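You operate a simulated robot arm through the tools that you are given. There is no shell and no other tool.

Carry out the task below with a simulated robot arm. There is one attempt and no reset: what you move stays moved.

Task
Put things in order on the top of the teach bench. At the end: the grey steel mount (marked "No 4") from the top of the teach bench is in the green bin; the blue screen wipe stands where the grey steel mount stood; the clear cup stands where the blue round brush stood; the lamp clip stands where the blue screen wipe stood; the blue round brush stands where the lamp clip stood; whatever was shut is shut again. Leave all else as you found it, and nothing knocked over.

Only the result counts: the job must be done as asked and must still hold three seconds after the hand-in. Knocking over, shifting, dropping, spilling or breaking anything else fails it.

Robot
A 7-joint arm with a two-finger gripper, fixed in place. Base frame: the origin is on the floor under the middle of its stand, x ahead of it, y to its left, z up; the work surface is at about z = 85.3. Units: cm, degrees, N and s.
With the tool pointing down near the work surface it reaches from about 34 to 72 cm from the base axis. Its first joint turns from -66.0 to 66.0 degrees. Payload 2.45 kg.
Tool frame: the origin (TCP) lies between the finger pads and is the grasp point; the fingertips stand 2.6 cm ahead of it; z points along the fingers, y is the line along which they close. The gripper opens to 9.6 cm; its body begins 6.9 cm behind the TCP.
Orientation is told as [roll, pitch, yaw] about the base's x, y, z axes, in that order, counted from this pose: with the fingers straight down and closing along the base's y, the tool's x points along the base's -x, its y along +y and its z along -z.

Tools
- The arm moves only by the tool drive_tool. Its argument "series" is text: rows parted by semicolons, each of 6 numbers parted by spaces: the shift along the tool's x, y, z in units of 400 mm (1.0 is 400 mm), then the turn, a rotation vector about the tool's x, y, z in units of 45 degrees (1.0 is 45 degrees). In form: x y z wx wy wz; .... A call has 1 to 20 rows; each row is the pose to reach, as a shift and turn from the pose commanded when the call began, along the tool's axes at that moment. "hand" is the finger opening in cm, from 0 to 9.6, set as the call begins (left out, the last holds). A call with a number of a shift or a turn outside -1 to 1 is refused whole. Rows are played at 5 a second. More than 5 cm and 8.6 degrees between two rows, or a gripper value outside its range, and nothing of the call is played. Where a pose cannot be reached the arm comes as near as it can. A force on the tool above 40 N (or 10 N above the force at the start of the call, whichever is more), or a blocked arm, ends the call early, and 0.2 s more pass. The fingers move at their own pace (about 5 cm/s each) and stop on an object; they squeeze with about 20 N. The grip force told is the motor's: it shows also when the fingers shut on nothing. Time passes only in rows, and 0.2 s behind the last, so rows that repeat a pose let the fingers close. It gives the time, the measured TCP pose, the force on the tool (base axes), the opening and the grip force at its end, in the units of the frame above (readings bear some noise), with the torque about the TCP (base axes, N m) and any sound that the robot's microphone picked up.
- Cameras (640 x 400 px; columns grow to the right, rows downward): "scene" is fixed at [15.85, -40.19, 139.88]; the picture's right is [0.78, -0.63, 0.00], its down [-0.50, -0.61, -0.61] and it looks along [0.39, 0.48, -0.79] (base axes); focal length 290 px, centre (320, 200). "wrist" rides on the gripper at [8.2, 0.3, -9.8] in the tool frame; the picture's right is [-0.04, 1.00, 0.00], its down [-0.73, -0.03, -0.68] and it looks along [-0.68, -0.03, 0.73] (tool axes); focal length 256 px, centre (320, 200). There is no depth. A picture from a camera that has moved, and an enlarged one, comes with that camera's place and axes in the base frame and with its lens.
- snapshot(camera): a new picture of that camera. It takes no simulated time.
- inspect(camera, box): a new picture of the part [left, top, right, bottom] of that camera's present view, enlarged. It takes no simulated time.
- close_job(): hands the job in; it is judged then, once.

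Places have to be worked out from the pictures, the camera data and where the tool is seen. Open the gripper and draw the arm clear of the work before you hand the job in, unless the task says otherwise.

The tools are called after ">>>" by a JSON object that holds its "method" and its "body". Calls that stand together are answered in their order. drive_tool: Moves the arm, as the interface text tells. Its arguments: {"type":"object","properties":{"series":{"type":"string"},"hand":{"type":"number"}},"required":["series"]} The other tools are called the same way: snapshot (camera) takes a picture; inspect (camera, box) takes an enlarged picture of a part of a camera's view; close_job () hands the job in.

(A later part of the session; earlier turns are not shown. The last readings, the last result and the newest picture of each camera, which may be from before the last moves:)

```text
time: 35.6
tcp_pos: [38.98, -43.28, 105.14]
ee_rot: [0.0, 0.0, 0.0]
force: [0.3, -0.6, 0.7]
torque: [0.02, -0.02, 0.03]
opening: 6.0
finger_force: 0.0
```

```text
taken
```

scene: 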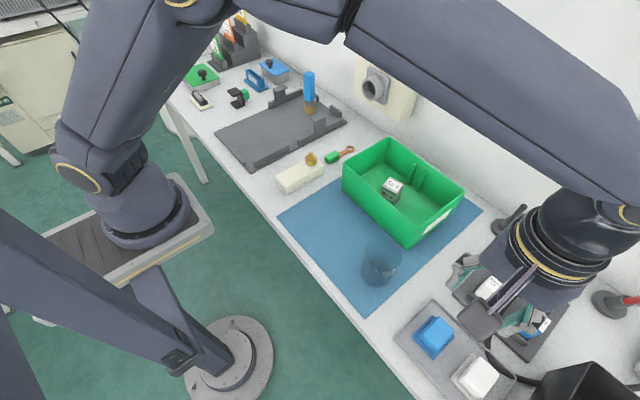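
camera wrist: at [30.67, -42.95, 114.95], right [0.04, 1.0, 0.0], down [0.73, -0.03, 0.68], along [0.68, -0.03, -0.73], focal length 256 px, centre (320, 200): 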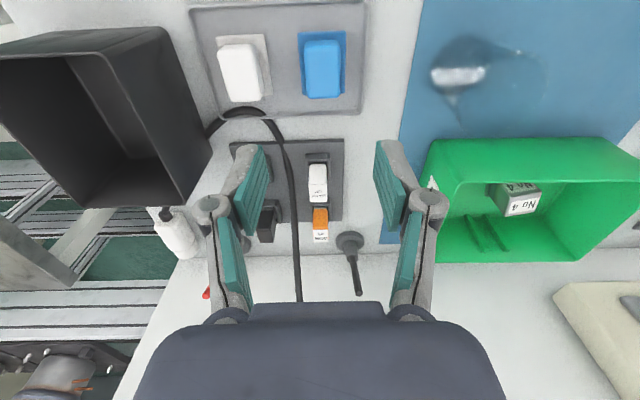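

I zoom on the blue wipe to determine its centre, size and height.

>>> {"method": "inspect", "body": {"camera": "wrist", "box": [190, 0, 370, 120]}}

>>> {"method": "inspect", "body": {"camera": "wrist", "box": [400, 20, 580, 140]}}

>>> {"method": "inspect", "body": {"camera": "scene", "box": [400, 300, 510, 400]}}

```text
3.33 times, centred on (280, 60) of wrist
camera zoom: at [30.67, -42.95, 114.95], right [0.04, 1.0, 0.0], down [0.73, -0.03, 0.68], along [0.68, -0.03, -0.73], focal length 853 px, centre (453, 667)
```

zoom: 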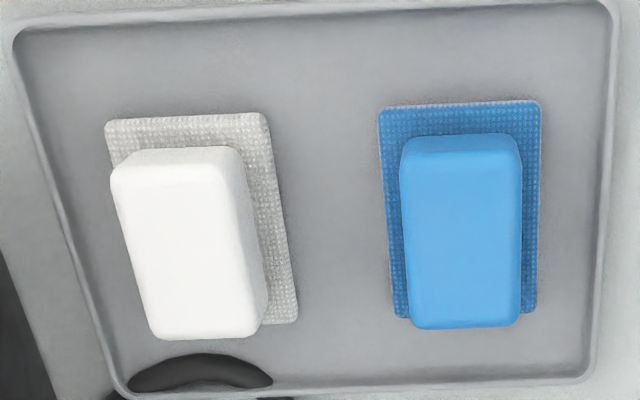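

```text
3.33 times, centred on (490, 80) of wrist
camera zoom: at [30.67, -42.95, 114.95], right [0.04, 1.0, 0.0], down [0.73, -0.03, 0.68], along [0.68, -0.03, -0.73], focal length 853 px, centre (-247, 600)
```

zoom: 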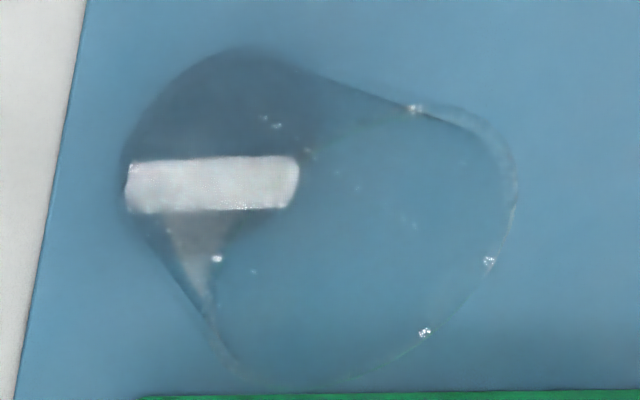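

```text
4.00 times, centred on (455, 350) of scene
camera zoom: at [15.84, -40.19, 139.88], right [0.78, -0.63, 0.0], down [-0.5, -0.61, -0.61], along [0.39, 0.48, -0.79], focal length 1162 px, centre (-220, -400)
```

zoom: 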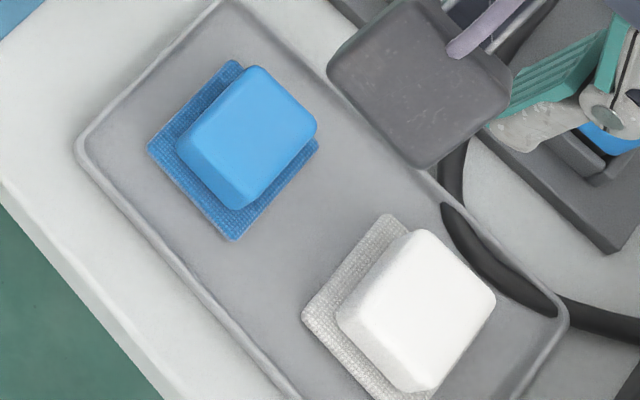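

The blue wipe is centred near (38.5, −43.0); its handle is about 3 cm wide (y) by 4.3 cm long (x). I centre over it, narrow the fingers and come down partway.

>>> {"method": "drive_tool", "body": {"series": "0.005 0.004 0.06 0 0 0; 0.01 0.007 0.13 0 0 0; 0.01 0.007 0.2 0 0 0; 0.01 0.007 0.255 0 0 0; 0.01 0.007 0.255 0 0 0", "hand": 4.6}}

>>> {"method": "snapshot", "body": {"camera": "wrist"}}

>>> {"method": "inspect", "body": {"camera": "scene", "box": [400, 280, 520, 400]}}

```text
time: 36.8
tcp_pos: [38.26, -42.69, 95.04]
ee_rot: [0.0, 0.0, 0.0]
force: [0.2, 0.4, 0.2]
torque: [-0.02, 0.0, 0.04]
opening: 4.59
finger_force: 0.0
```

```text
taken
camera wrist: at [30.03, -42.34, 104.91], right [0.04, 1.0, 0.0], down [0.73, -0.03, 0.68], along [0.68, -0.03, -0.73], focal length 256 px, centre (320, 200)
```

wrist: 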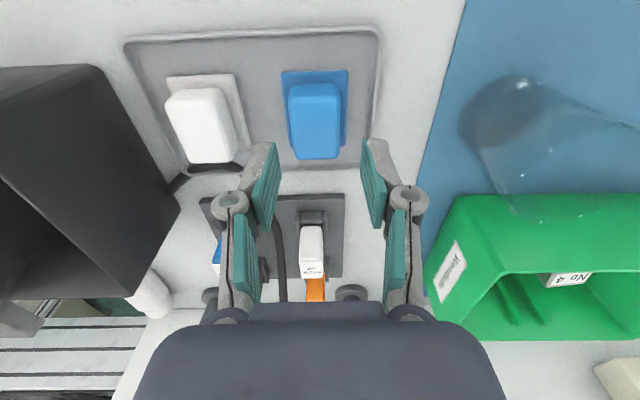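

```text
3.33 times, centred on (460, 340) of scene
camera zoom: at [15.85, -40.19, 139.88], right [0.78, -0.63, 0.0], down [-0.5, -0.61, -0.61], along [0.39, 0.48, -0.79], focal length 968 px, centre (-147, -267)
```

zoom: 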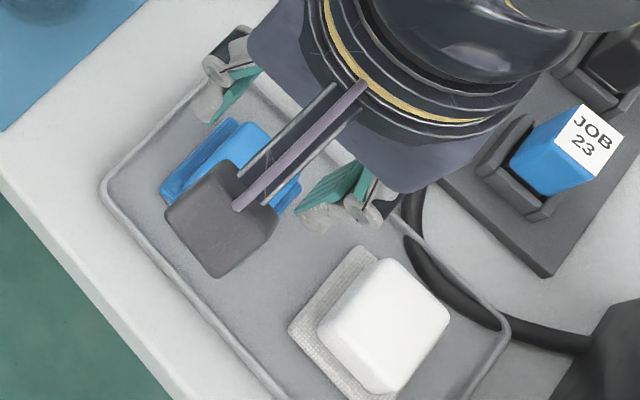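

I zoom in on the wipe from here for a refined estimate.

>>> {"method": "inspect", "body": {"camera": "wrist", "box": [250, 50, 390, 180]}}

```text
3.08 times, centred on (320, 115) of wrist
camera zoom: at [30.03, -42.34, 104.91], right [0.04, 1.0, 0.0], down [0.73, -0.03, 0.68], along [0.68, -0.03, -0.73], focal length 788 px, centre (320, 462)
```

zoom: 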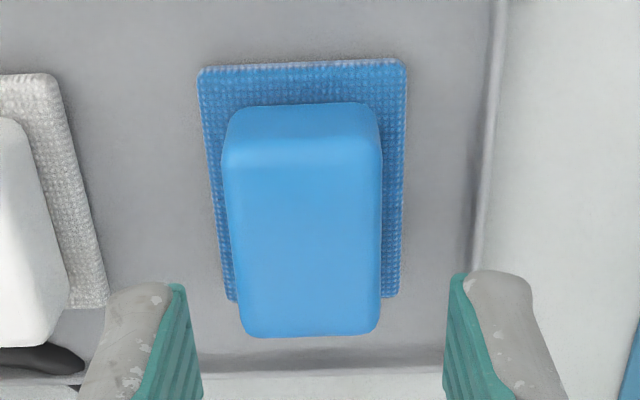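

The wipe handle is centred at (38.45, −43.0), top z≈89.2. I correct the offset and descend around it.

>>> {"method": "drive_tool", "body": {"series": "-0.003 -0.004 0.02 0 0 0; -0.006 -0.008 0.05 0 0 0; -0.006 -0.009 0.08 0 0 0; -0.006 -0.009 0.11 0 0 0; -0.006 -0.009 0.13 0 0 0; -0.006 -0.009 0.14 0 0 0; -0.006 -0.009 0.14 0 0 0; -0.006 -0.009 0.14 0 0 0", "hand": 4.8}}

>>> {"method": "snapshot", "body": {"camera": "wrist"}}

>>> {"method": "inspect", "body": {"camera": "scene", "box": [400, 280, 520, 400]}}

```text
time: 38.6
tcp_pos: [38.53, -43.0, 89.38]
ee_rot: [0.0, 0.0, 0.0]
force: [0.1, 0.0, 0.7]
torque: [0.01, -0.02, 0.01]
opening: 4.81
finger_force: 0.0
```

```text
taken
camera wrist: at [30.35, -42.66, 99.2], right [0.04, 1.0, 0.0], down [0.73, -0.03, 0.68], along [0.68, -0.03, -0.73], focal length 256 px, centre (320, 200)
```

wrist: 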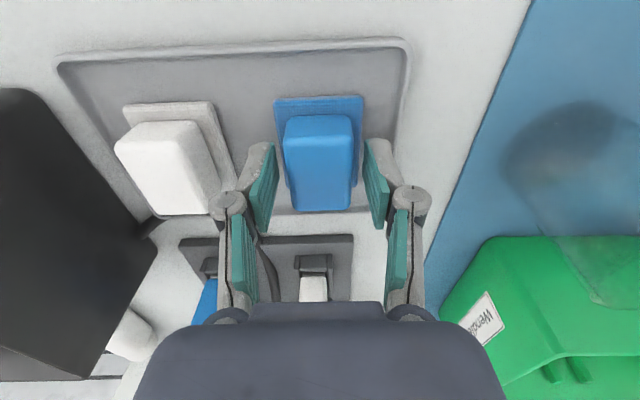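

```text
3.33 times, centred on (460, 340) of scene
camera zoom: at [15.85, -40.19, 139.88], right [0.78, -0.63, 0.0], down [-0.5, -0.61, -0.61], along [0.39, 0.48, -0.79], focal length 968 px, centre (-147, -267)
```

zoom: 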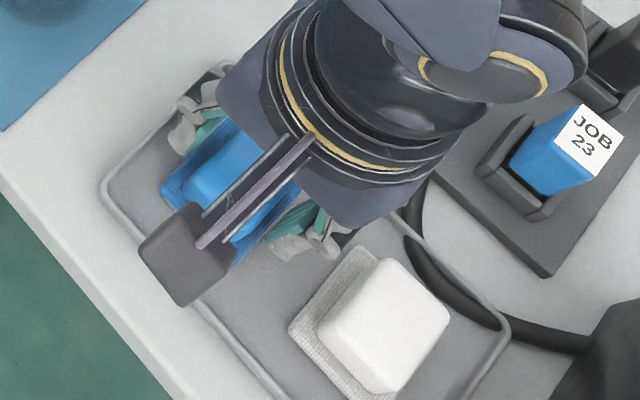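

The handle is centred between the pads. I close the fingers.

>>> {"method": "drive_tool", "body": {"series": "0 0 0 0 0 0; 0 0 0 0 0 0; 0 0 0 0 0 0; 0 0 0 0 0 0; 0 0 0 0 0 0", "hand": 0}}

>>> {"method": "drive_tool", "body": {"series": "0 0 -0.002 0 0 0; 0 0 -0.005 0 0 0; 0 0 -0.01 0 0 0; 0 0 -0.016 0 0 0; 0 0 -0.022 0 0 0; 0 0 -0.028 0 0 0; 0 0 -0.032 0 0 0; 0 0 -0.032 0 0 0", "hand": 0}}

>>> {"method": "snapshot", "body": {"camera": "wrist"}}

```text
time: 39.8
tcp_pos: [38.6, -43.06, 89.34]
ee_rot: [0.0, 0.0, 0.1]
force: [0.6, -0.7, 0.1]
torque: [-0.03, 0.0, -0.03]
opening: 3.32
finger_force: 19.8
```

```text
time: 41.6
tcp_pos: [38.58, -42.92, 90.64]
ee_rot: [0.0, 0.0, 0.0]
force: [-0.4, 0.1, 0.4]
torque: [0.03, 0.0, 0.0]
opening: 3.33
finger_force: 20.2
```

```text
taken
camera wrist: at [30.37, -42.62, 100.55], right [0.04, 1.0, 0.0], down [0.73, -0.03, 0.68], along [0.68, -0.03, -0.73], focal length 256 px, centre (320, 200)
```

wrist: 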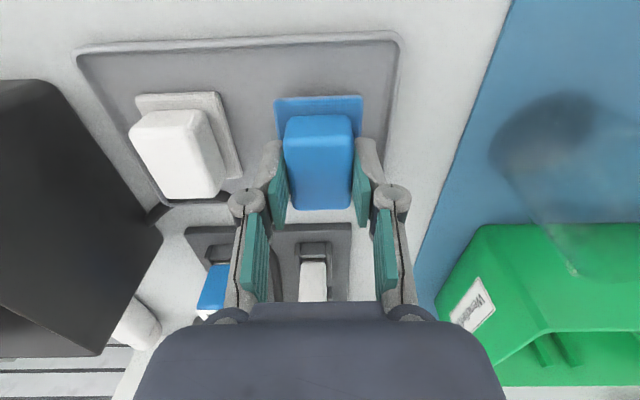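

The wipe is lifted and firmly held. I raise it to about z 107 with a gentle ramp.

>>> {"method": "drive_tool", "body": {"series": "0 0 -0.0025 0 0 0; 0 0 -0.0075 0 0 0; 0 0 -0.0175 0 0 0; 0 0 -0.0325 0 0 0; 0 0 -0.0525 0 0 0; 0 0 -0.0775 0 0 0; 0 0 -0.105 0 0 0; 0 0 -0.1325 0 0 0; 0 0 -0.16 0 0 0; 0 0 -0.1875 0 0 0; 0 0 -0.215 0 0 0; 0 0 -0.2425 0 0 0; 0 0 -0.27 0 0 0; 0 0 -0.2975 0 0 0; 0 0 -0.325 0 0 0; 0 0 -0.35 0 0 0; 0 0 -0.3725 0 0 0; 0 0 -0.39 0 0 0; 0 0 -0.4025 0 0 0; 0 0 -0.41 0 0 0", "hand": 0}}

>>> {"method": "snapshot", "body": {"camera": "wrist"}}

>>> {"method": "snapshot", "body": {"camera": "scene"}}

```text
time: 45.8
tcp_pos: [38.56, -42.98, 106.95]
ee_rot: [0.0, 0.0, 0.0]
force: [0.0, 0.0, -0.4]
torque: [-0.02, -0.03, 0.0]
opening: 3.28
finger_force: 20.1
```

```text
taken
camera wrist: at [30.35, -42.7, 116.94], right [0.04, 1.0, 0.0], down [0.73, -0.03, 0.68], along [0.68, -0.03, -0.73], focal length 256 px, centre (320, 200)
```

wrist: 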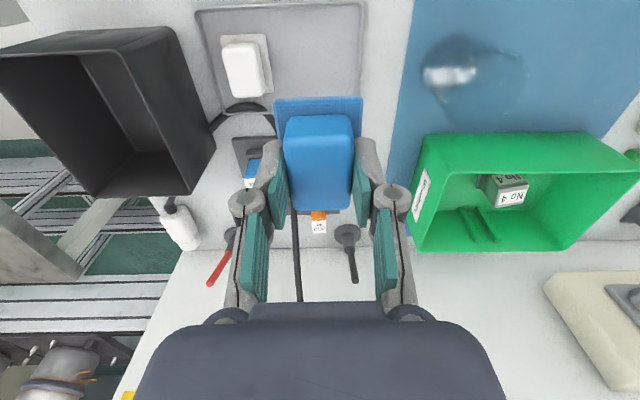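

```text
taken
```

scene: 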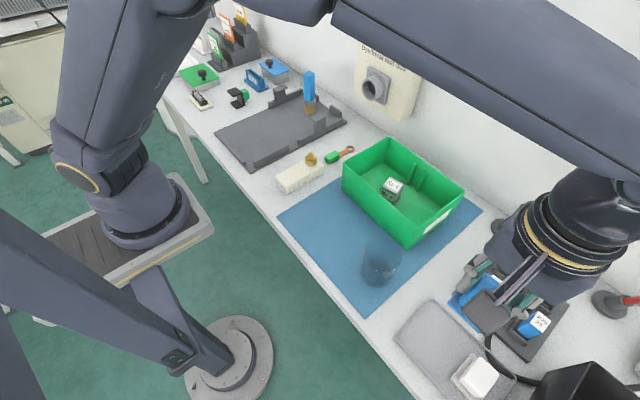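

Held well. I carry the wipe in two smooth stages towards the mount's original spot at about (49.35, 19.6).

>>> {"method": "drive_tool", "body": {"series": "-0.0009 0.0049 0 0 0 0; -0.003 0.0172 0 0 0 0; -0.006 0.0345 0 0 0 0; -0.0102 0.0591 0 0 0 0; -0.0157 0.0911 0 0 0 0; -0.0225 0.1305 0 0 0 0; -0.0306 0.1774 0 0 0 0; -0.0395 0.229 0 0 0 0; -0.0485 0.2808 0 0 0 0; -0.0574 0.3325 0 0 0 0; -0.0663 0.3842 0 0 0 0; -0.0753 0.436 0 0 0 0; -0.0842 0.4877 0 0 0 0; -0.0931 0.5394 0 0 0 0; -0.102 0.5911 0 0 0 0; -0.111 0.6428 0 0 0 0; -0.1191 0.6896 0 0 0 0; -0.1259 0.7291 0 0 0 0; -0.131 0.7586 0 0 0 0; -0.135 0.782 0 0 0 0", "hand": 0}}

>>> {"method": "drive_tool", "body": {"series": "-0.0009 0.0049 0 0 0 0; -0.003 0.0172 0 0 0 0; -0.006 0.0345 0 0 0 0; -0.0102 0.0591 0 0 0 0; -0.0157 0.0911 0 0 0 0; -0.0225 0.1305 0 0 0 0; -0.0306 0.1774 0 0 0 0; -0.0395 0.229 0 0 0 0; -0.0485 0.2808 0 0 0 0; -0.0574 0.3325 0 0 0 0; -0.0663 0.3842 0 0 0 0; -0.0753 0.436 0 0 0 0; -0.0842 0.4877 0 0 0 0; -0.0931 0.5394 0 0 0 0; -0.102 0.5911 0 0 0 0; -0.111 0.6428 0 0 0 0; -0.1191 0.6896 0 0 0 0; -0.1259 0.7291 0 0 0 0; -0.131 0.7586 0 0 0 0; -0.135 0.782 0 0 0 0", "hand": 0}}

>>> {"method": "snapshot", "body": {"camera": "wrist"}}

>>> {"method": "snapshot", "body": {"camera": "scene"}}

```text
time: 50.0
tcp_pos: [44.12, -11.65, 106.9]
ee_rot: [-0.1, 0.0, 0.1]
force: [1.1, -0.4, -0.4]
torque: [-0.01, -0.01, -0.03]
opening: 3.26
finger_force: 19.8
```

```text
time: 54.2
tcp_pos: [49.45, 19.47, 107.19]
ee_rot: [0.0, 0.0, 0.0]
force: [-0.7, 0.4, -0.9]
torque: [0.02, 0.0, 0.04]
opening: 3.28
finger_force: 19.9
```

```text
taken
camera wrist: at [41.18, 19.84, 117.06], right [0.04, 1.0, 0.0], down [0.73, -0.03, 0.68], along [0.68, -0.03, -0.73], focal length 256 px, centre (320, 200)
```

wrist: 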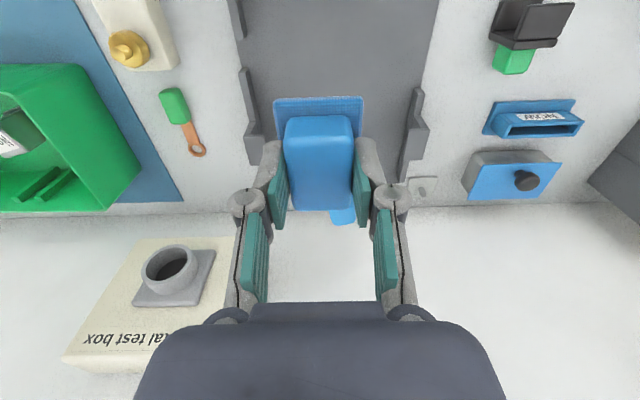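

```text
taken
```

scene: 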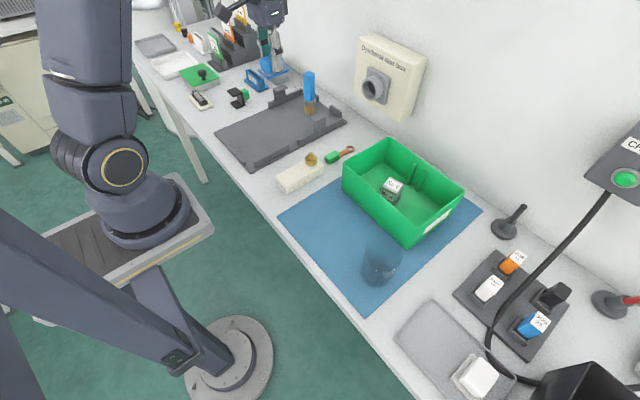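

The wipe is above the vacated mount spot. I lower it smoothly to just above the plate.

>>> {"method": "drive_tool", "body": {"series": "0.0005 0.0005 0.0025 0 0 0; 0.001 0.001 0.0075 0 0 0; 0.0015 0.002 0.0175 0 0 0; 0.0015 0.002 0.0325 0 0 0; 0.0015 0.002 0.0525 0 0 0; 0.0015 0.002 0.0775 0 0 0; 0.0015 0.002 0.105 0 0 0; 0.0015 0.002 0.1325 0 0 0; 0.0015 0.002 0.16 0 0 0; 0.0015 0.002 0.1875 0 0 0; 0.0015 0.002 0.215 0 0 0; 0.0015 0.002 0.2425 0 0 0; 0.0015 0.002 0.27 0 0 0; 0.0015 0.002 0.2975 0 0 0; 0.0015 0.002 0.325 0 0 0; 0.0015 0.002 0.35 0 0 0; 0.0015 0.002 0.375 0 0 0; 0.0015 0.002 0.395 0 0 0; 0.0015 0.002 0.408 0 0 0; 0.0015 0.002 0.412 0 0 0", "hand": 0}}

>>> {"method": "snapshot", "body": {"camera": "wrist"}}

>>> {"method": "inspect", "body": {"camera": "scene", "box": [240, 70, 340, 150]}}

```text
time: 58.4
tcp_pos: [49.35, 19.63, 90.57]
ee_rot: [0.0, 0.0, 0.0]
force: [-0.1, 0.3, -1.0]
torque: [0.01, 0.02, 0.0]
opening: 3.28
finger_force: 19.9
```

```text
taken
camera wrist: at [41.16, 20.04, 100.39], right [0.04, 1.0, 0.0], down [0.73, -0.03, 0.68], along [0.68, -0.03, -0.73], focal length 256 px, centre (320, 200)
```

wrist: 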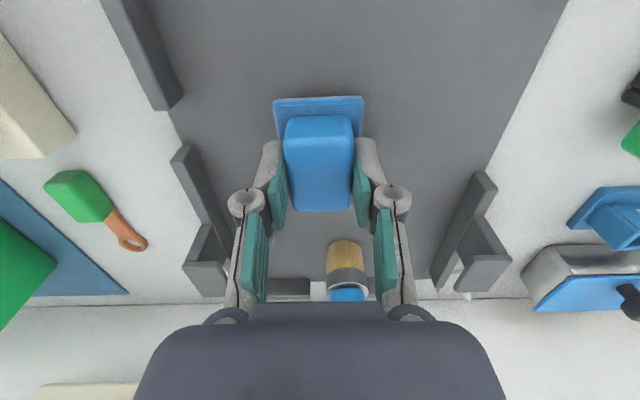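

```text
5.00 times, centred on (290, 110) of scene
camera zoom: at [15.85, -40.19, 139.88], right [0.78, -0.63, 0.0], down [-0.5, -0.61, -0.61], along [0.39, 0.48, -0.79], focal length 1452 px, centre (470, 650)
```

zoom: 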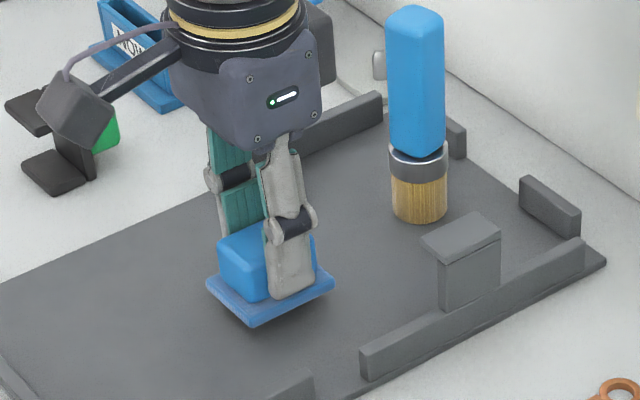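

Just above the plate; I creep down until contact.

>>> {"method": "drive_tool", "body": {"series": "0 0 0.003 0 0 0; 0 0 0.006 0 0 0; 0 0 0.009 0 0 0; 0 0 0.012 0 0 0; 0 0 0.012 0 0 0", "hand": 0}}

```text
time: 59.6
tcp_pos: [49.29, 19.81, 89.96]
ee_rot: [0.0, -0.1, 0.0]
force: [0.9, -0.8, -0.1]
torque: [0.01, 0.01, 0.02]
opening: 3.29
finger_force: 20.2
```

No contact yet; I lower a bit further.

>>> {"method": "drive_tool", "body": {"series": "0 0 0.0025 0 0 0; 0 0 0.005 0 0 0; 0 0 0.005 0 0 0", "hand": 0}}

>>> {"method": "inspect", "body": {"camera": "scene", "box": [240, 80, 320, 145]}}

```text
time: 60.4
tcp_pos: [49.3, 19.69, 89.83]
ee_rot: [0.1, 0.1, 0.0]
force: [0.2, 0.2, -1.2]
torque: [0.01, -0.01, 0.03]
opening: 3.27
finger_force: 19.9
```

```text
6.15 times, centred on (280, 112) of scene
camera zoom: at [15.85, -40.19, 139.88], right [0.78, -0.63, 0.0], down [-0.5, -0.61, -0.61], along [0.39, 0.48, -0.79], focal length 1788 px, centre (566, 738)
```

zoom: 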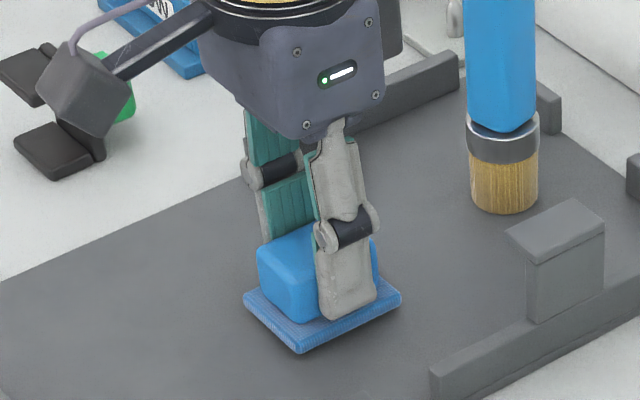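

>>> {"method": "drive_tool", "body": {"series": "0 0 0.0025 0 0 0; 0 0 0.005 0 0 0; 0 0 0.005 0 0 0", "hand": 0}}

```text
time: 61.2
tcp_pos: [49.29, 19.63, 89.7]
ee_rot: [0.1, 0.0, 0.1]
force: [-0.8, 0.6, 0.3]
torque: [0.0, 0.04, -0.02]
opening: 3.28
finger_force: 19.6
```

Force is still near zero, so no firm contact; I lower another 2 mm.

>>> {"method": "drive_tool", "body": {"series": "0 0 0.0025 0 0 0; 0 0 0.005 0 0 0; 0 0 0.005 0 0 0", "hand": 0}}

>>> {"method": "inspect", "body": {"camera": "scene", "box": [240, 80, 320, 145]}}

```text
time: 62.0
tcp_pos: [49.27, 19.62, 89.44]
ee_rot: [0.0, 0.0, 0.0]
force: [-2.4, -2.3, 12.6]
torque: [-0.09, 0.15, 0.03]
opening: 3.29
finger_force: 20.1
```

```text
6.15 times, centred on (280, 112) of scene
camera zoom: at [15.82, -40.21, 139.88], right [0.78, -0.63, 0.0], down [-0.5, -0.61, -0.61], along [0.39, 0.48, -0.79], focal length 1788 px, centre (566, 738)
```

zoom: 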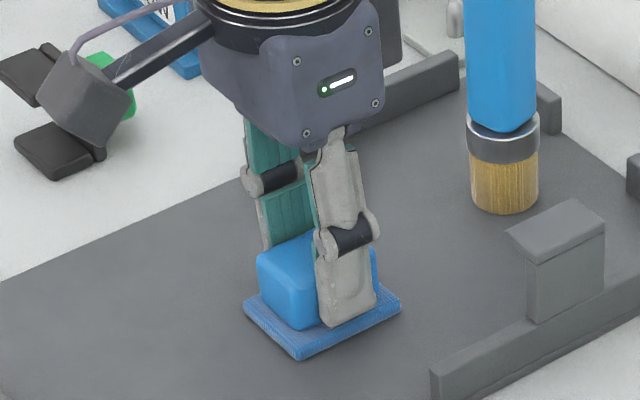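

Contact at TCP z≈89.45 with 12 N. I relieve slightly and open the fingers.

>>> {"method": "drive_tool", "body": {"series": "0 0 -0.003 0 0 0; 0 0 -0.003 0 0 0; 0 0 -0.003 0 0 0; 0 0 -0.003 0 0 0", "hand": 5}}

>>> {"method": "drive_tool", "body": {"series": "0 0 -0.01 0 0 0; 0 0 -0.04 0 0 0; 0 0 -0.09 0 0 0; 0 0 -0.16 0 0 0; 0 0 -0.24 0 0 0; 0 0 -0.33 0 0 0; 0 0 -0.42 0 0 0; 0 0 -0.42 0 0 0; 0 0 -0.42 0 0 0", "hand": 5}}

>>> {"method": "snapshot", "body": {"camera": "wrist"}}

>>> {"method": "inspect", "body": {"camera": "scene", "box": [200, 60, 360, 160]}}

```text
time: 63.0
tcp_pos: [49.4, 19.64, 89.51]
ee_rot: [0.1, 0.0, 0.0]
force: [0.1, -0.6, 0.0]
torque: [0.02, 0.0, 0.0]
opening: 5.0
finger_force: 0.0
```

```text
time: 65.0
tcp_pos: [49.24, 19.56, 106.21]
ee_rot: [0.0, -0.1, 0.0]
force: [0.4, 0.0, -0.5]
torque: [0.01, 0.0, 0.02]
opening: 5.02
finger_force: 0.1
```

```text
taken
camera wrist: at [41.07, 19.9, 116.09], right [0.04, 1.0, 0.0], down [0.73, -0.03, 0.68], along [0.68, -0.03, -0.73], focal length 256 px, centre (320, 200)
```

wrist: 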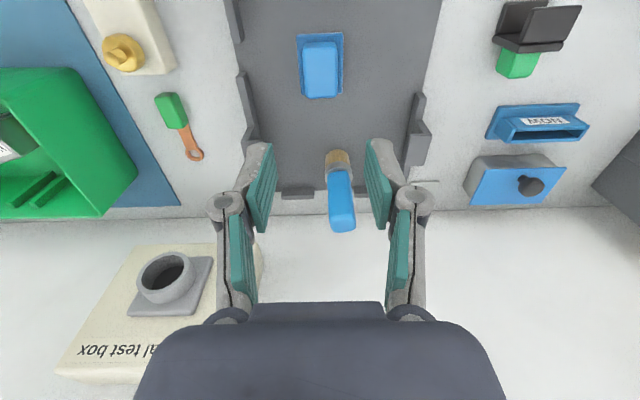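

```text
4.00 times, centred on (280, 110) of scene
camera zoom: at [15.85, -40.19, 139.88], right [0.78, -0.63, 0.0], down [-0.5, -0.61, -0.61], along [0.39, 0.48, -0.79], focal length 1162 px, centre (480, 560)
```

zoom: 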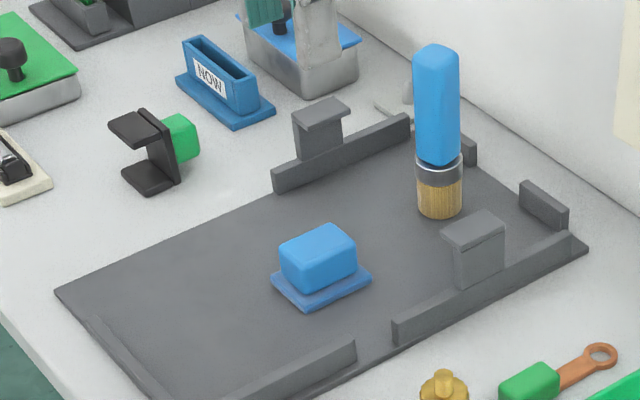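

The wipe stands on the mount's spot. Next I move above the lamp clip near (47, 40.5).

>>> {"method": "drive_tool", "body": {"series": "0.007 0.06 0 0 0 0; 0.016 0.15 0 0 0 0; 0.026 0.24 0 0 0 0; 0.036 0.33 0 0 0 0; 0.045 0.42 0 0 0 0; 0.053 0.49 0 0 0 0; 0.056 0.5225 0 0 0 0; 0.056 0.5225 0 0 0 0; 0.056 0.5225 0 0 0 0", "hand": 7}}

>>> {"method": "snapshot", "body": {"camera": "wrist"}}

>>> {"method": "snapshot", "body": {"camera": "scene"}}

```text
time: 67.0
tcp_pos: [47.14, 40.62, 106.63]
ee_rot: [-0.1, 0.0, 0.0]
force: [-0.1, -0.3, 1.4]
torque: [-0.03, 0.01, -0.02]
opening: 7.01
finger_force: 0.0
```

```text
taken
camera wrist: at [38.91, 40.97, 116.48], right [0.04, 1.0, 0.0], down [0.73, -0.03, 0.68], along [0.68, -0.03, -0.73], focal length 256 px, centre (320, 200)
```

wrist: 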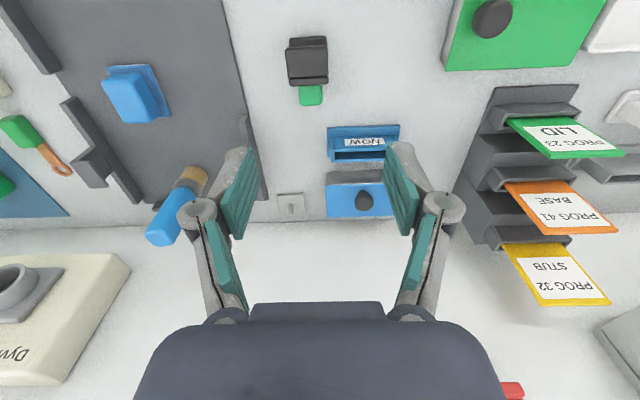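

```text
taken
```

scene: 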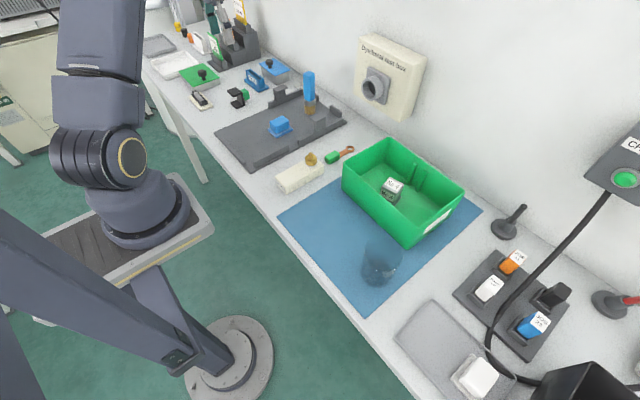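

I zoom on the clip to get its exact geometry.

>>> {"method": "inspect", "body": {"camera": "wrist", "box": [260, 20, 360, 120]}}

>>> {"method": "inspect", "body": {"camera": "wrist", "box": [220, 0, 460, 160]}}

```text
4.00 times, centred on (310, 70) of wrist
camera zoom: at [38.91, 40.97, 116.48], right [0.04, 1.0, 0.0], down [0.73, -0.03, 0.68], along [0.68, -0.03, -0.73], focal length 1024 px, centre (360, 720)
```

zoom: 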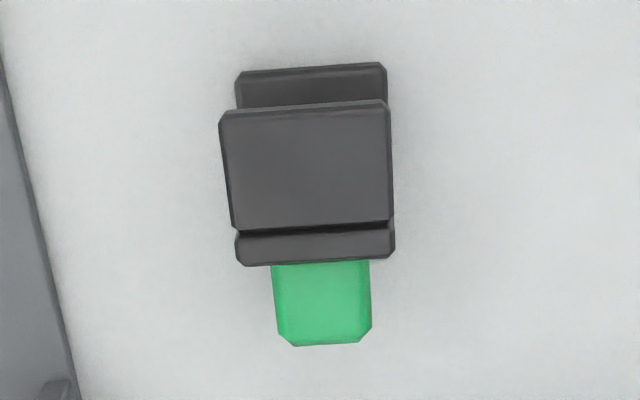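

```text
2.50 times, centred on (340, 80) of wrist
camera zoom: at [38.91, 40.97, 116.48], right [0.04, 1.0, 0.0], down [0.73, -0.03, 0.68], along [0.68, -0.03, -0.73], focal length 640 px, centre (270, 500)
```

zoom: 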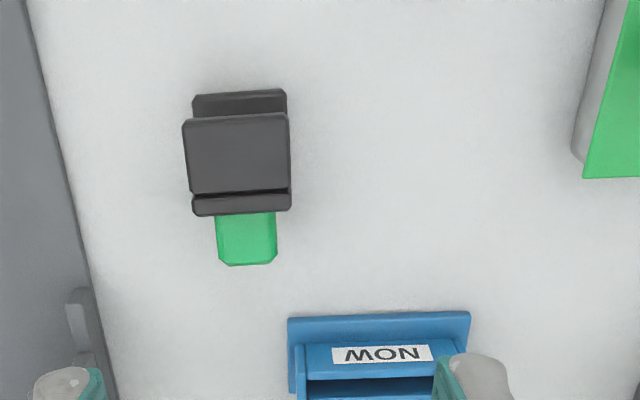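

The clip is centred at y≈39.45, black part x≈44.4–47.8, green block to x≈50.5, top z≈90.5. I centre the fingers over the spine and go partway down.

>>> {"method": "drive_tool", "body": {"series": "0.002 -0.01 0.04 0 0 0; 0.004 -0.02 0.1 0 0 0; 0.006 -0.03 0.17 0 0 0; 0.006 -0.03 0.23 0 0 0; 0.006 -0.03 0.265 0 0 0; 0.006 -0.03 0.265 0 0 0; 0.006 -0.03 0.265 0 0 0", "hand": 6}}

>>> {"method": "snapshot", "body": {"camera": "wrist"}}

>>> {"method": "inspect", "body": {"camera": "wrist", "box": [250, 50, 390, 180]}}

>>> {"method": "inspect", "body": {"camera": "scene", "box": [190, 50, 290, 120]}}

```text
time: 68.6
tcp_pos: [46.85, 39.5, 96.08]
ee_rot: [0.1, 0.0, -0.1]
force: [0.1, 0.1, -0.2]
torque: [-0.01, -0.03, -0.01]
opening: 5.99
finger_force: 0.0
```

```text
taken
camera wrist: at [38.61, 39.84, 105.74], right [0.04, 1.0, 0.0], down [0.73, -0.03, 0.68], along [0.68, -0.03, -0.73], focal length 256 px, centre (320, 200)
```

wrist: 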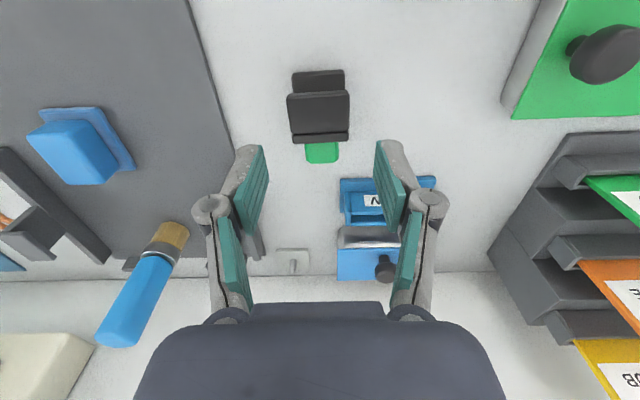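

```text
3.08 times, centred on (320, 115) of wrist
camera zoom: at [38.61, 39.84, 105.74], right [0.04, 1.0, 0.0], down [0.73, -0.03, 0.68], along [0.68, -0.03, -0.73], focal length 788 px, centre (320, 462)
```

zoom: 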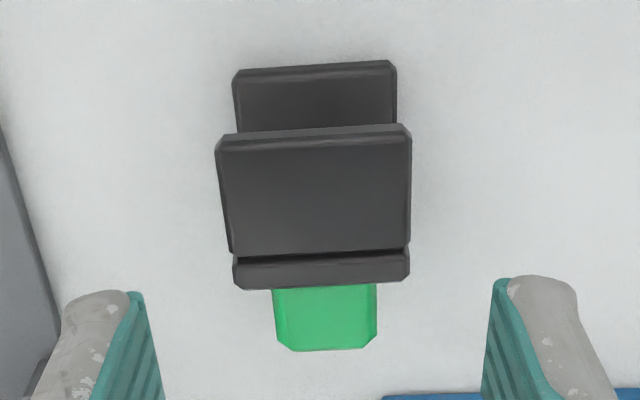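

```text
5.71 times, centred on (240, 85) of scene
camera zoom: at [15.85, -40.19, 139.88], right [0.78, -0.63, 0.0], down [-0.5, -0.61, -0.61], along [0.39, 0.48, -0.79], focal length 1660 px, centre (777, 857)
```

zoom: 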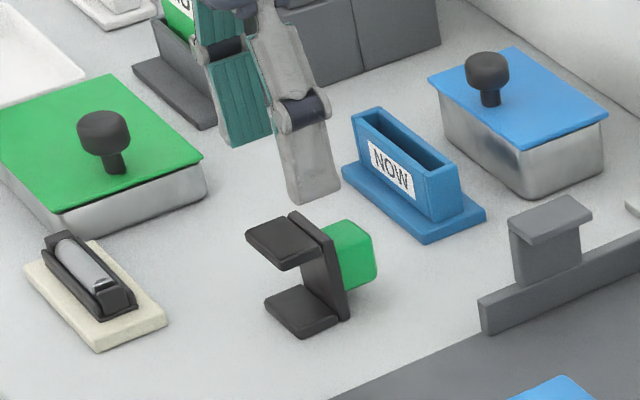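

All consistent; I descend around the clip to TCP z≈88.8.

>>> {"method": "drive_tool", "body": {"series": "0 -0.001 0.02 0 0 0; 0 -0.001 0.06 0 0 0; 0 -0.001 0.1 0 0 0; 0 -0.001 0.14 0 0 0; 0 -0.001 0.17 0 0 0; 0 -0.001 0.182 0 0 0; 0 -0.001 0.182 0 0 0; 0 -0.001 0.182 0 0 0", "hand": 6}}

>>> {"method": "snapshot", "body": {"camera": "wrist"}}

>>> {"method": "inspect", "body": {"camera": "scene", "box": [190, 50, 290, 120]}}

```text
time: 70.4
tcp_pos: [46.88, 39.27, 88.59]
ee_rot: [-0.1, 0.0, 0.0]
force: [-0.4, -0.2, 0.3]
torque: [0.01, -0.03, 0.03]
opening: 6.0
finger_force: 0.0
```

```text
taken
camera wrist: at [38.65, 39.58, 98.38], right [0.04, 1.0, 0.0], down [0.73, -0.03, 0.68], along [0.68, -0.03, -0.73], focal length 256 px, centre (320, 200)
```

wrist: 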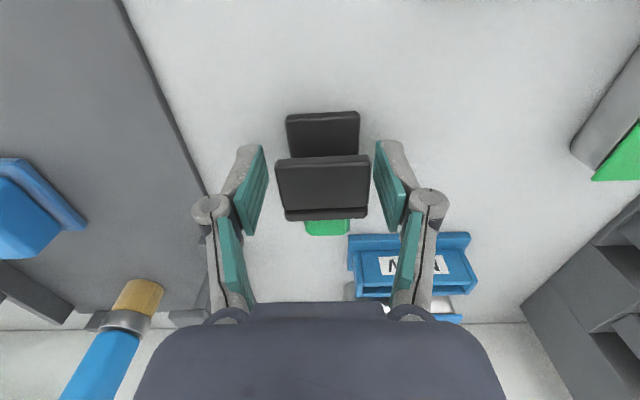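

```text
5.71 times, centred on (240, 85) of scene
camera zoom: at [15.85, -40.19, 139.88], right [0.78, -0.63, 0.0], down [-0.5, -0.61, -0.61], along [0.39, 0.48, -0.79], focal length 1660 px, centre (777, 857)
```

zoom: 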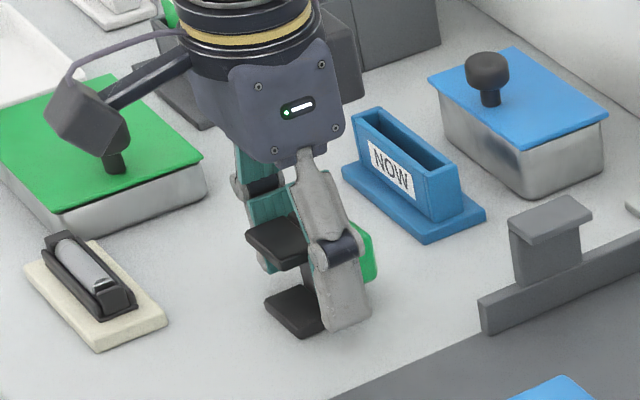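

The clip is between the pads with the spine at their centre. I close and then lift slowly.

>>> {"method": "drive_tool", "body": {"series": "0 0.003 0 0 0 0; 0 0.003 0 0 0 0; 0 0.003 0 0 0 0; 0 0.003 0 0 0 0; 0 0.003 0 0 0 0; 0 0.003 0 0 0 0", "hand": 0}}

>>> {"method": "snapshot", "body": {"camera": "wrist"}}

>>> {"method": "drive_tool", "body": {"series": "0 0 -0.002 0 0 0; 0 0 -0.005 0 0 0; 0 0 -0.01 0 0 0; 0 0 -0.016 0 0 0; 0 0 -0.022 0 0 0; 0 0 -0.028 0 0 0; 0 0 -0.032 0 0 0; 0 0 -0.032 0 0 0", "hand": 0}}

>>> {"method": "snapshot", "body": {"camera": "wrist"}}

>>> {"method": "inspect", "body": {"camera": "scene", "box": [190, 50, 290, 120]}}

```text
time: 71.8
tcp_pos: [46.81, 39.27, 88.63]
ee_rot: [0.0, 0.0, -0.1]
force: [0.4, -0.7, 3.2]
torque: [0.04, -0.03, -0.01]
opening: 3.92
finger_force: 20.3
```

```text
taken
camera wrist: at [38.64, 39.69, 98.46], right [0.04, 1.0, 0.0], down [0.73, -0.03, 0.68], along [0.68, -0.03, -0.73], focal length 256 px, centre (320, 200)
```

wrist: 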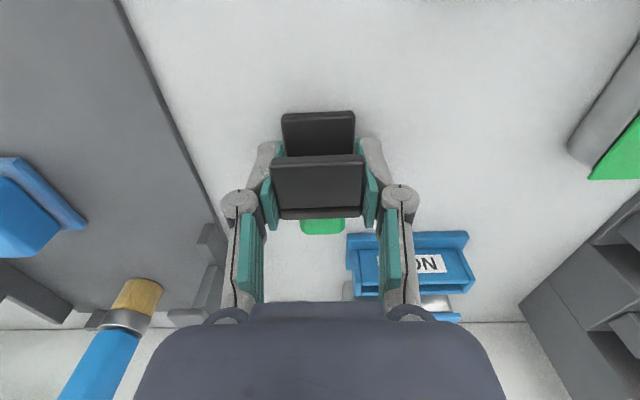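

```text
time: 73.6
tcp_pos: [46.94, 39.51, 89.8]
ee_rot: [0.0, 0.0, 0.0]
force: [-0.1, 0.2, -0.9]
torque: [-0.02, 0.0, 0.01]
opening: 3.88
finger_force: 20.1
```

```text
taken
camera wrist: at [38.74, 39.76, 99.67], right [0.04, 1.0, 0.0], down [0.73, -0.03, 0.68], along [0.68, -0.03, -0.73], focal length 256 px, centre (320, 200)
```

wrist: 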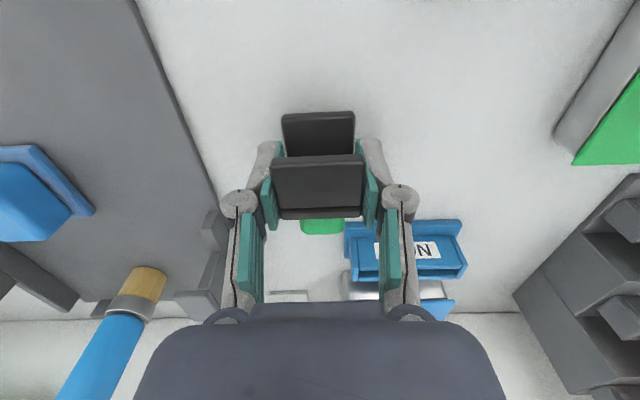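

```text
5.71 times, centred on (240, 85) of scene
camera zoom: at [15.85, -40.19, 139.88], right [0.78, -0.63, 0.0], down [-0.5, -0.61, -0.61], along [0.39, 0.48, -0.79], focal length 1660 px, centre (777, 857)
```

zoom: 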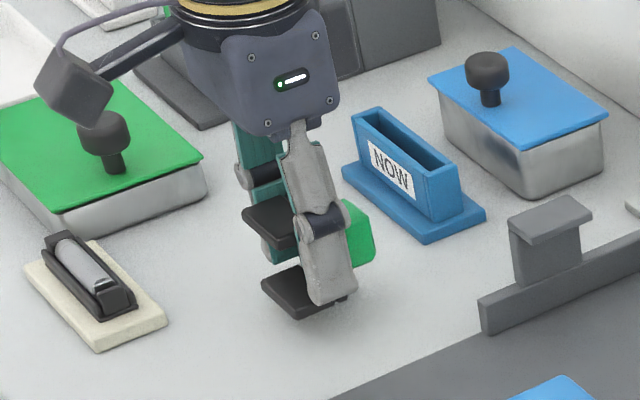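

The clip is lifted cleanly (about 1 N). I raise it to z≈107.

>>> {"method": "drive_tool", "body": {"series": "0 0 -0.0025 0 0 0; 0 0 -0.0075 0 0 0; 0 0 -0.0175 0 0 0; 0 0 -0.0325 0 0 0; 0 0 -0.0525 0 0 0; 0 0 -0.0775 0 0 0; 0 0 -0.105 0 0 0; 0 0 -0.1325 0 0 0; 0 0 -0.16 0 0 0; 0 0 -0.1875 0 0 0; 0 0 -0.215 0 0 0; 0 0 -0.2425 0 0 0; 0 0 -0.27 0 0 0; 0 0 -0.2975 0 0 0; 0 0 -0.325 0 0 0; 0 0 -0.3525 0 0 0; 0 0 -0.38 0 0 0; 0 0 -0.405 0 0 0; 0 0 -0.422 0 0 0; 0 0 -0.43 0 0 0", "hand": 0}}

>>> {"method": "snapshot", "body": {"camera": "wrist"}}

```text
time: 77.8
tcp_pos: [46.85, 39.29, 107.11]
ee_rot: [0.0, 0.0, 0.1]
force: [0.3, -0.2, 0.0]
torque: [0.03, 0.0, -0.01]
opening: 3.88
finger_force: 20.3
```

```text
taken
camera wrist: at [38.59, 39.69, 116.94], right [0.04, 1.0, 0.0], down [0.73, -0.03, 0.68], along [0.68, -0.03, -0.73], focal length 256 px, centre (320, 200)
```

wrist: 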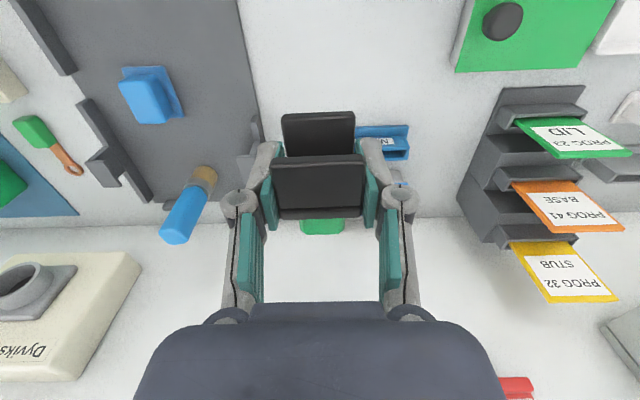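

The clip hangs steady. I carry it in three smooth stages to above the tray where the wipe stood.

>>> {"method": "drive_tool", "body": {"series": "0.0004 -0.0043 0 0 0 0; 0.0015 -0.0151 0 0 0 0; 0.003 -0.0303 0 0 0 0; 0.0052 -0.0519 0 0 0 0; 0.008 -0.08 0 0 0 0; 0.0115 -0.1146 0 0 0 0; 0.0156 -0.1557 0 0 0 0; 0.0202 -0.2011 0 0 0 0; 0.0247 -0.2466 0 0 0 0; 0.0293 -0.2919 0 0 0 0; 0.0339 -0.3373 0 0 0 0; 0.0384 -0.3828 0 0 0 0; 0.043 -0.4282 0 0 0 0; 0.0475 -0.4736 0 0 0 0; 0.0521 -0.519 0 0 0 0; 0.0566 -0.5644 0 0 0 0; 0.0608 -0.6055 0 0 0 0; 0.0642 -0.6401 0 0 0 0; 0.0668 -0.6661 0 0 0 0; 0.0689 -0.6866 0 0 0 0", "hand": 0}}

>>> {"method": "drive_tool", "body": {"series": "0.0004 -0.0043 0 0 0 0; 0.0015 -0.0151 0 0 0 0; 0.003 -0.0303 0 0 0 0; 0.0052 -0.0519 0 0 0 0; 0.008 -0.08 0 0 0 0; 0.0115 -0.1146 0 0 0 0; 0.0156 -0.1557 0 0 0 0; 0.0202 -0.2011 0 0 0 0; 0.0247 -0.2466 0 0 0 0; 0.0293 -0.2919 0 0 0 0; 0.0339 -0.3373 0 0 0 0; 0.0384 -0.3828 0 0 0 0; 0.043 -0.4282 0 0 0 0; 0.0475 -0.4736 0 0 0 0; 0.0521 -0.519 0 0 0 0; 0.0566 -0.5644 0 0 0 0; 0.0608 -0.6055 0 0 0 0; 0.0642 -0.6401 0 0 0 0; 0.0668 -0.6661 0 0 0 0; 0.0689 -0.6866 0 0 0 0", "hand": 0}}

>>> {"method": "drive_tool", "body": {"series": "0.0004 -0.0043 0 0 0 0; 0.0015 -0.0151 0 0 0 0; 0.003 -0.0303 0 0 0 0; 0.0052 -0.0519 0 0 0 0; 0.008 -0.08 0 0 0 0; 0.0115 -0.1146 0 0 0 0; 0.0156 -0.1557 0 0 0 0; 0.0202 -0.2011 0 0 0 0; 0.0247 -0.2466 0 0 0 0; 0.0293 -0.2919 0 0 0 0; 0.0339 -0.3373 0 0 0 0; 0.0384 -0.3828 0 0 0 0; 0.043 -0.4282 0 0 0 0; 0.0475 -0.4736 0 0 0 0; 0.0521 -0.519 0 0 0 0; 0.0566 -0.5644 0 0 0 0; 0.0608 -0.6055 0 0 0 0; 0.0642 -0.6401 0 0 0 0; 0.0668 -0.6661 0 0 0 0; 0.0689 -0.6866 0 0 0 0", "hand": 0}}

>>> {"method": "snapshot", "body": {"camera": "wrist"}}

>>> {"method": "snapshot", "body": {"camera": "scene"}}

```text
time: 82.0
tcp_pos: [44.16, 11.83, 106.92]
ee_rot: [0.1, 0.1, 0.1]
force: [0.2, -0.9, -0.3]
torque: [0.0, 0.0, -0.01]
opening: 3.9
finger_force: 20.1
```

```text
time: 86.2
tcp_pos: [41.43, -15.46, 106.96]
ee_rot: [0.1, 0.1, 0.1]
force: [0.9, 0.5, 0.3]
torque: [-0.01, 0.01, 0.02]
opening: 3.91
finger_force: 20.8
```

```text
time: 90.4
tcp_pos: [38.53, -42.94, 107.03]
ee_rot: [0.0, 0.0, 0.0]
force: [0.0, 0.3, -0.8]
torque: [-0.01, -0.03, -0.01]
opening: 3.9
finger_force: 20.2
```

```text
taken
camera wrist: at [30.33, -42.61, 116.89], right [0.04, 1.0, 0.0], down [0.73, -0.03, 0.68], along [0.68, -0.03, -0.73], focal length 256 px, centre (320, 200)
```

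wrist: 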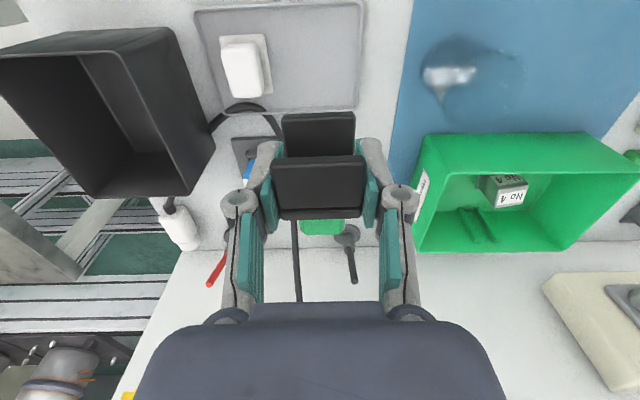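

```text
taken
```

scene: 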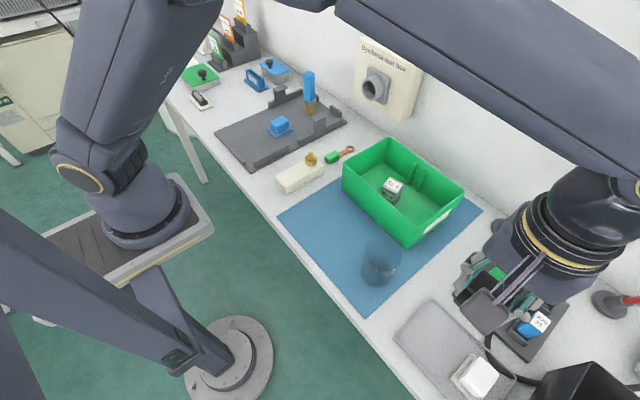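

Positioned over the former wipe spot. I lower to just above the tray floor.

>>> {"method": "drive_tool", "body": {"series": "0 0 0.0025 0 0 0; 0 -0.001 0.0075 0 0 0; 0 -0.001 0.0175 0 0 0; 0 -0.001 0.0325 0 0 0; 0 -0.001 0.0525 0 0 0; 0 -0.001 0.0775 0 0 0; 0 -0.001 0.105 0 0 0; 0 -0.001 0.1325 0 0 0; 0 -0.001 0.16 0 0 0; 0 -0.001 0.1875 0 0 0; 0 -0.001 0.215 0 0 0; 0 -0.001 0.2425 0 0 0; 0 -0.001 0.27 0 0 0; 0 -0.001 0.2975 0 0 0; 0 -0.001 0.325 0 0 0; 0 -0.001 0.3525 0 0 0; 0 -0.001 0.38 0 0 0; 0 -0.001 0.405 0 0 0; 0 -0.001 0.42 0 0 0; 0 -0.001 0.4275 0 0 0", "hand": 0}}

>>> {"method": "snapshot", "body": {"camera": "wrist"}}

>>> {"method": "inspect", "body": {"camera": "scene", "box": [390, 270, 530, 400]}}

```text
time: 94.6
tcp_pos: [38.5, -42.96, 89.82]
ee_rot: [-0.1, 0.0, 0.0]
force: [-0.4, 0.3, -1.0]
torque: [0.04, 0.01, 0.0]
opening: 3.91
finger_force: 20.1
```

```text
taken
camera wrist: at [30.22, -42.65, 99.7], right [0.04, 1.0, 0.0], down [0.73, -0.03, 0.68], along [0.68, -0.03, -0.73], focal length 256 px, centre (320, 200)
```

wrist: 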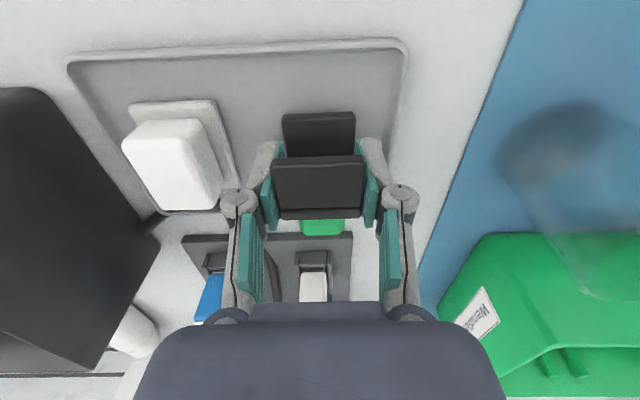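

```text
3.08 times, centred on (460, 335) of scene
camera zoom: at [15.85, -40.19, 139.88], right [0.78, -0.63, 0.0], down [-0.5, -0.61, -0.61], along [0.39, 0.48, -0.79], focal length 894 px, centre (-111, -215)
```

zoom: 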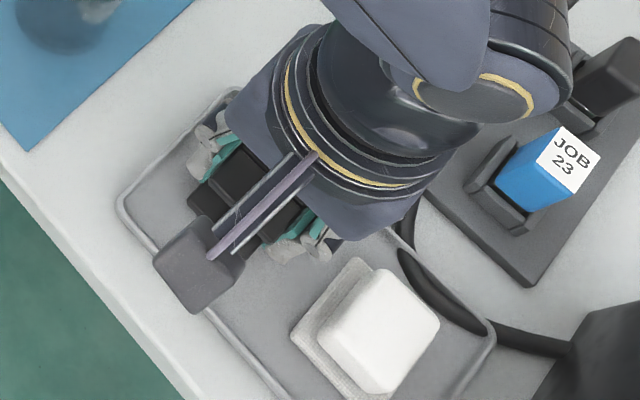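

Close above the tray floor; I creep down in small steps until contact.

>>> {"method": "drive_tool", "body": {"series": "0 0 0.0025 0 0 0; 0 0 0.005 0 0 0; 0 0 0.0075 0 0 0; 0 0 0.01 0 0 0; 0 0 0.01 0 0 0", "hand": 0}}

```text
time: 95.8
tcp_pos: [38.45, -43.0, 89.5]
ee_rot: [0.0, 0.0, 0.1]
force: [0.4, -0.7, -1.0]
torque: [0.01, 0.02, 0.03]
opening: 3.9
finger_force: 19.8
```

No contact yet; another 3 mm.

>>> {"method": "drive_tool", "body": {"series": "0 0 0.0025 0 0 0; 0 0 0.005 0 0 0; 0 0 0.0075 0 0 0; 0 0 0.0075 0 0 0", "hand": 0}}

```text
time: 96.8
tcp_pos: [38.53, -42.99, 89.21]
ee_rot: [0.1, 0.0, -0.1]
force: [-0.2, -0.4, -0.1]
torque: [0.03, 0.0, 0.0]
opening: 3.91
finger_force: 20.4
```

Still free; I continue another 3 mm.

>>> {"method": "drive_tool", "body": {"series": "0 0 0.0025 0 0 0; 0 0 0.005 0 0 0; 0 0 0.0075 0 0 0; 0 0 0.0075 0 0 0", "hand": 0}}

```text
time: 97.8
tcp_pos: [38.42, -43.0, 89.02]
ee_rot: [-0.1, -0.2, 0.0]
force: [-0.4, 4.6, 13.9]
torque: [0.13, -0.02, 0.04]
opening: 3.89
finger_force: 19.9
```

Contact at z≈89.0 (14 N). I relieve a little, open the fingers and check.

>>> {"method": "drive_tool", "body": {"series": "0 0 -0.003 0 0 0; 0 0 -0.003 0 0 0; 0 0 -0.003 0 0 0; 0 0 -0.003 0 0 0", "hand": 5.2}}

>>> {"method": "drive_tool", "body": {"series": "0 0 -0.01 0 0 0; 0 0 -0.03 0 0 0; 0 0 -0.07 0 0 0; 0 0 -0.13 0 0 0; 0 0 -0.21 0 0 0; 0 0 -0.3 0 0 0; 0 0 -0.38 0 0 0; 0 0 -0.43 0 0 0; 0 0 -0.43 0 0 0; 0 0 -0.43 0 0 0", "hand": 5.2}}

>>> {"method": "snapshot", "body": {"camera": "wrist"}}

>>> {"method": "inspect", "body": {"camera": "scene", "box": [390, 270, 530, 400]}}

```text
time: 98.8
tcp_pos: [38.41, -42.95, 88.97]
ee_rot: [0.1, 0.0, 0.0]
force: [-0.6, -0.6, -0.4]
torque: [0.02, 0.01, 0.03]
opening: 5.21
finger_force: 0.2
```

```text
time: 101.0
tcp_pos: [38.36, -43.29, 106.38]
ee_rot: [0.0, 0.0, 0.0]
force: [-0.7, -0.4, -0.6]
torque: [-0.02, -0.03, 0.0]
opening: 5.23
finger_force: 0.1
```

```text
taken
camera wrist: at [30.2, -42.93, 116.21], right [0.04, 1.0, 0.0], down [0.73, -0.03, 0.68], along [0.68, -0.03, -0.73], focal length 256 px, centre (320, 200)
```

wrist: 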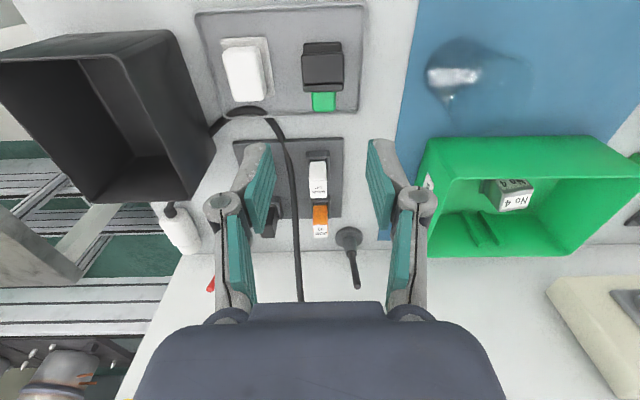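

```text
3.08 times, centred on (460, 335) of scene
camera zoom: at [15.85, -40.19, 139.88], right [0.78, -0.63, 0.0], down [-0.5, -0.61, -0.61], along [0.39, 0.48, -0.79], focal length 894 px, centre (-111, -215)
```

zoom: 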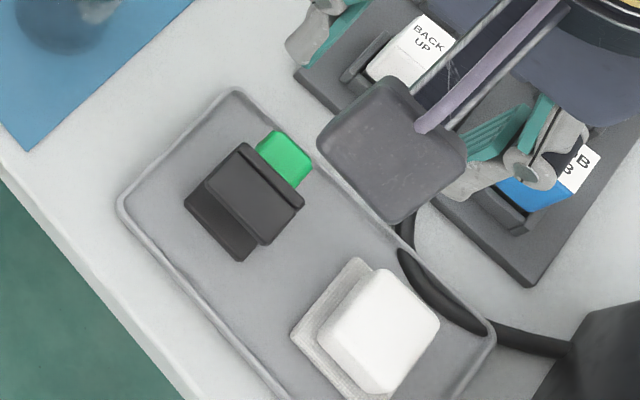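

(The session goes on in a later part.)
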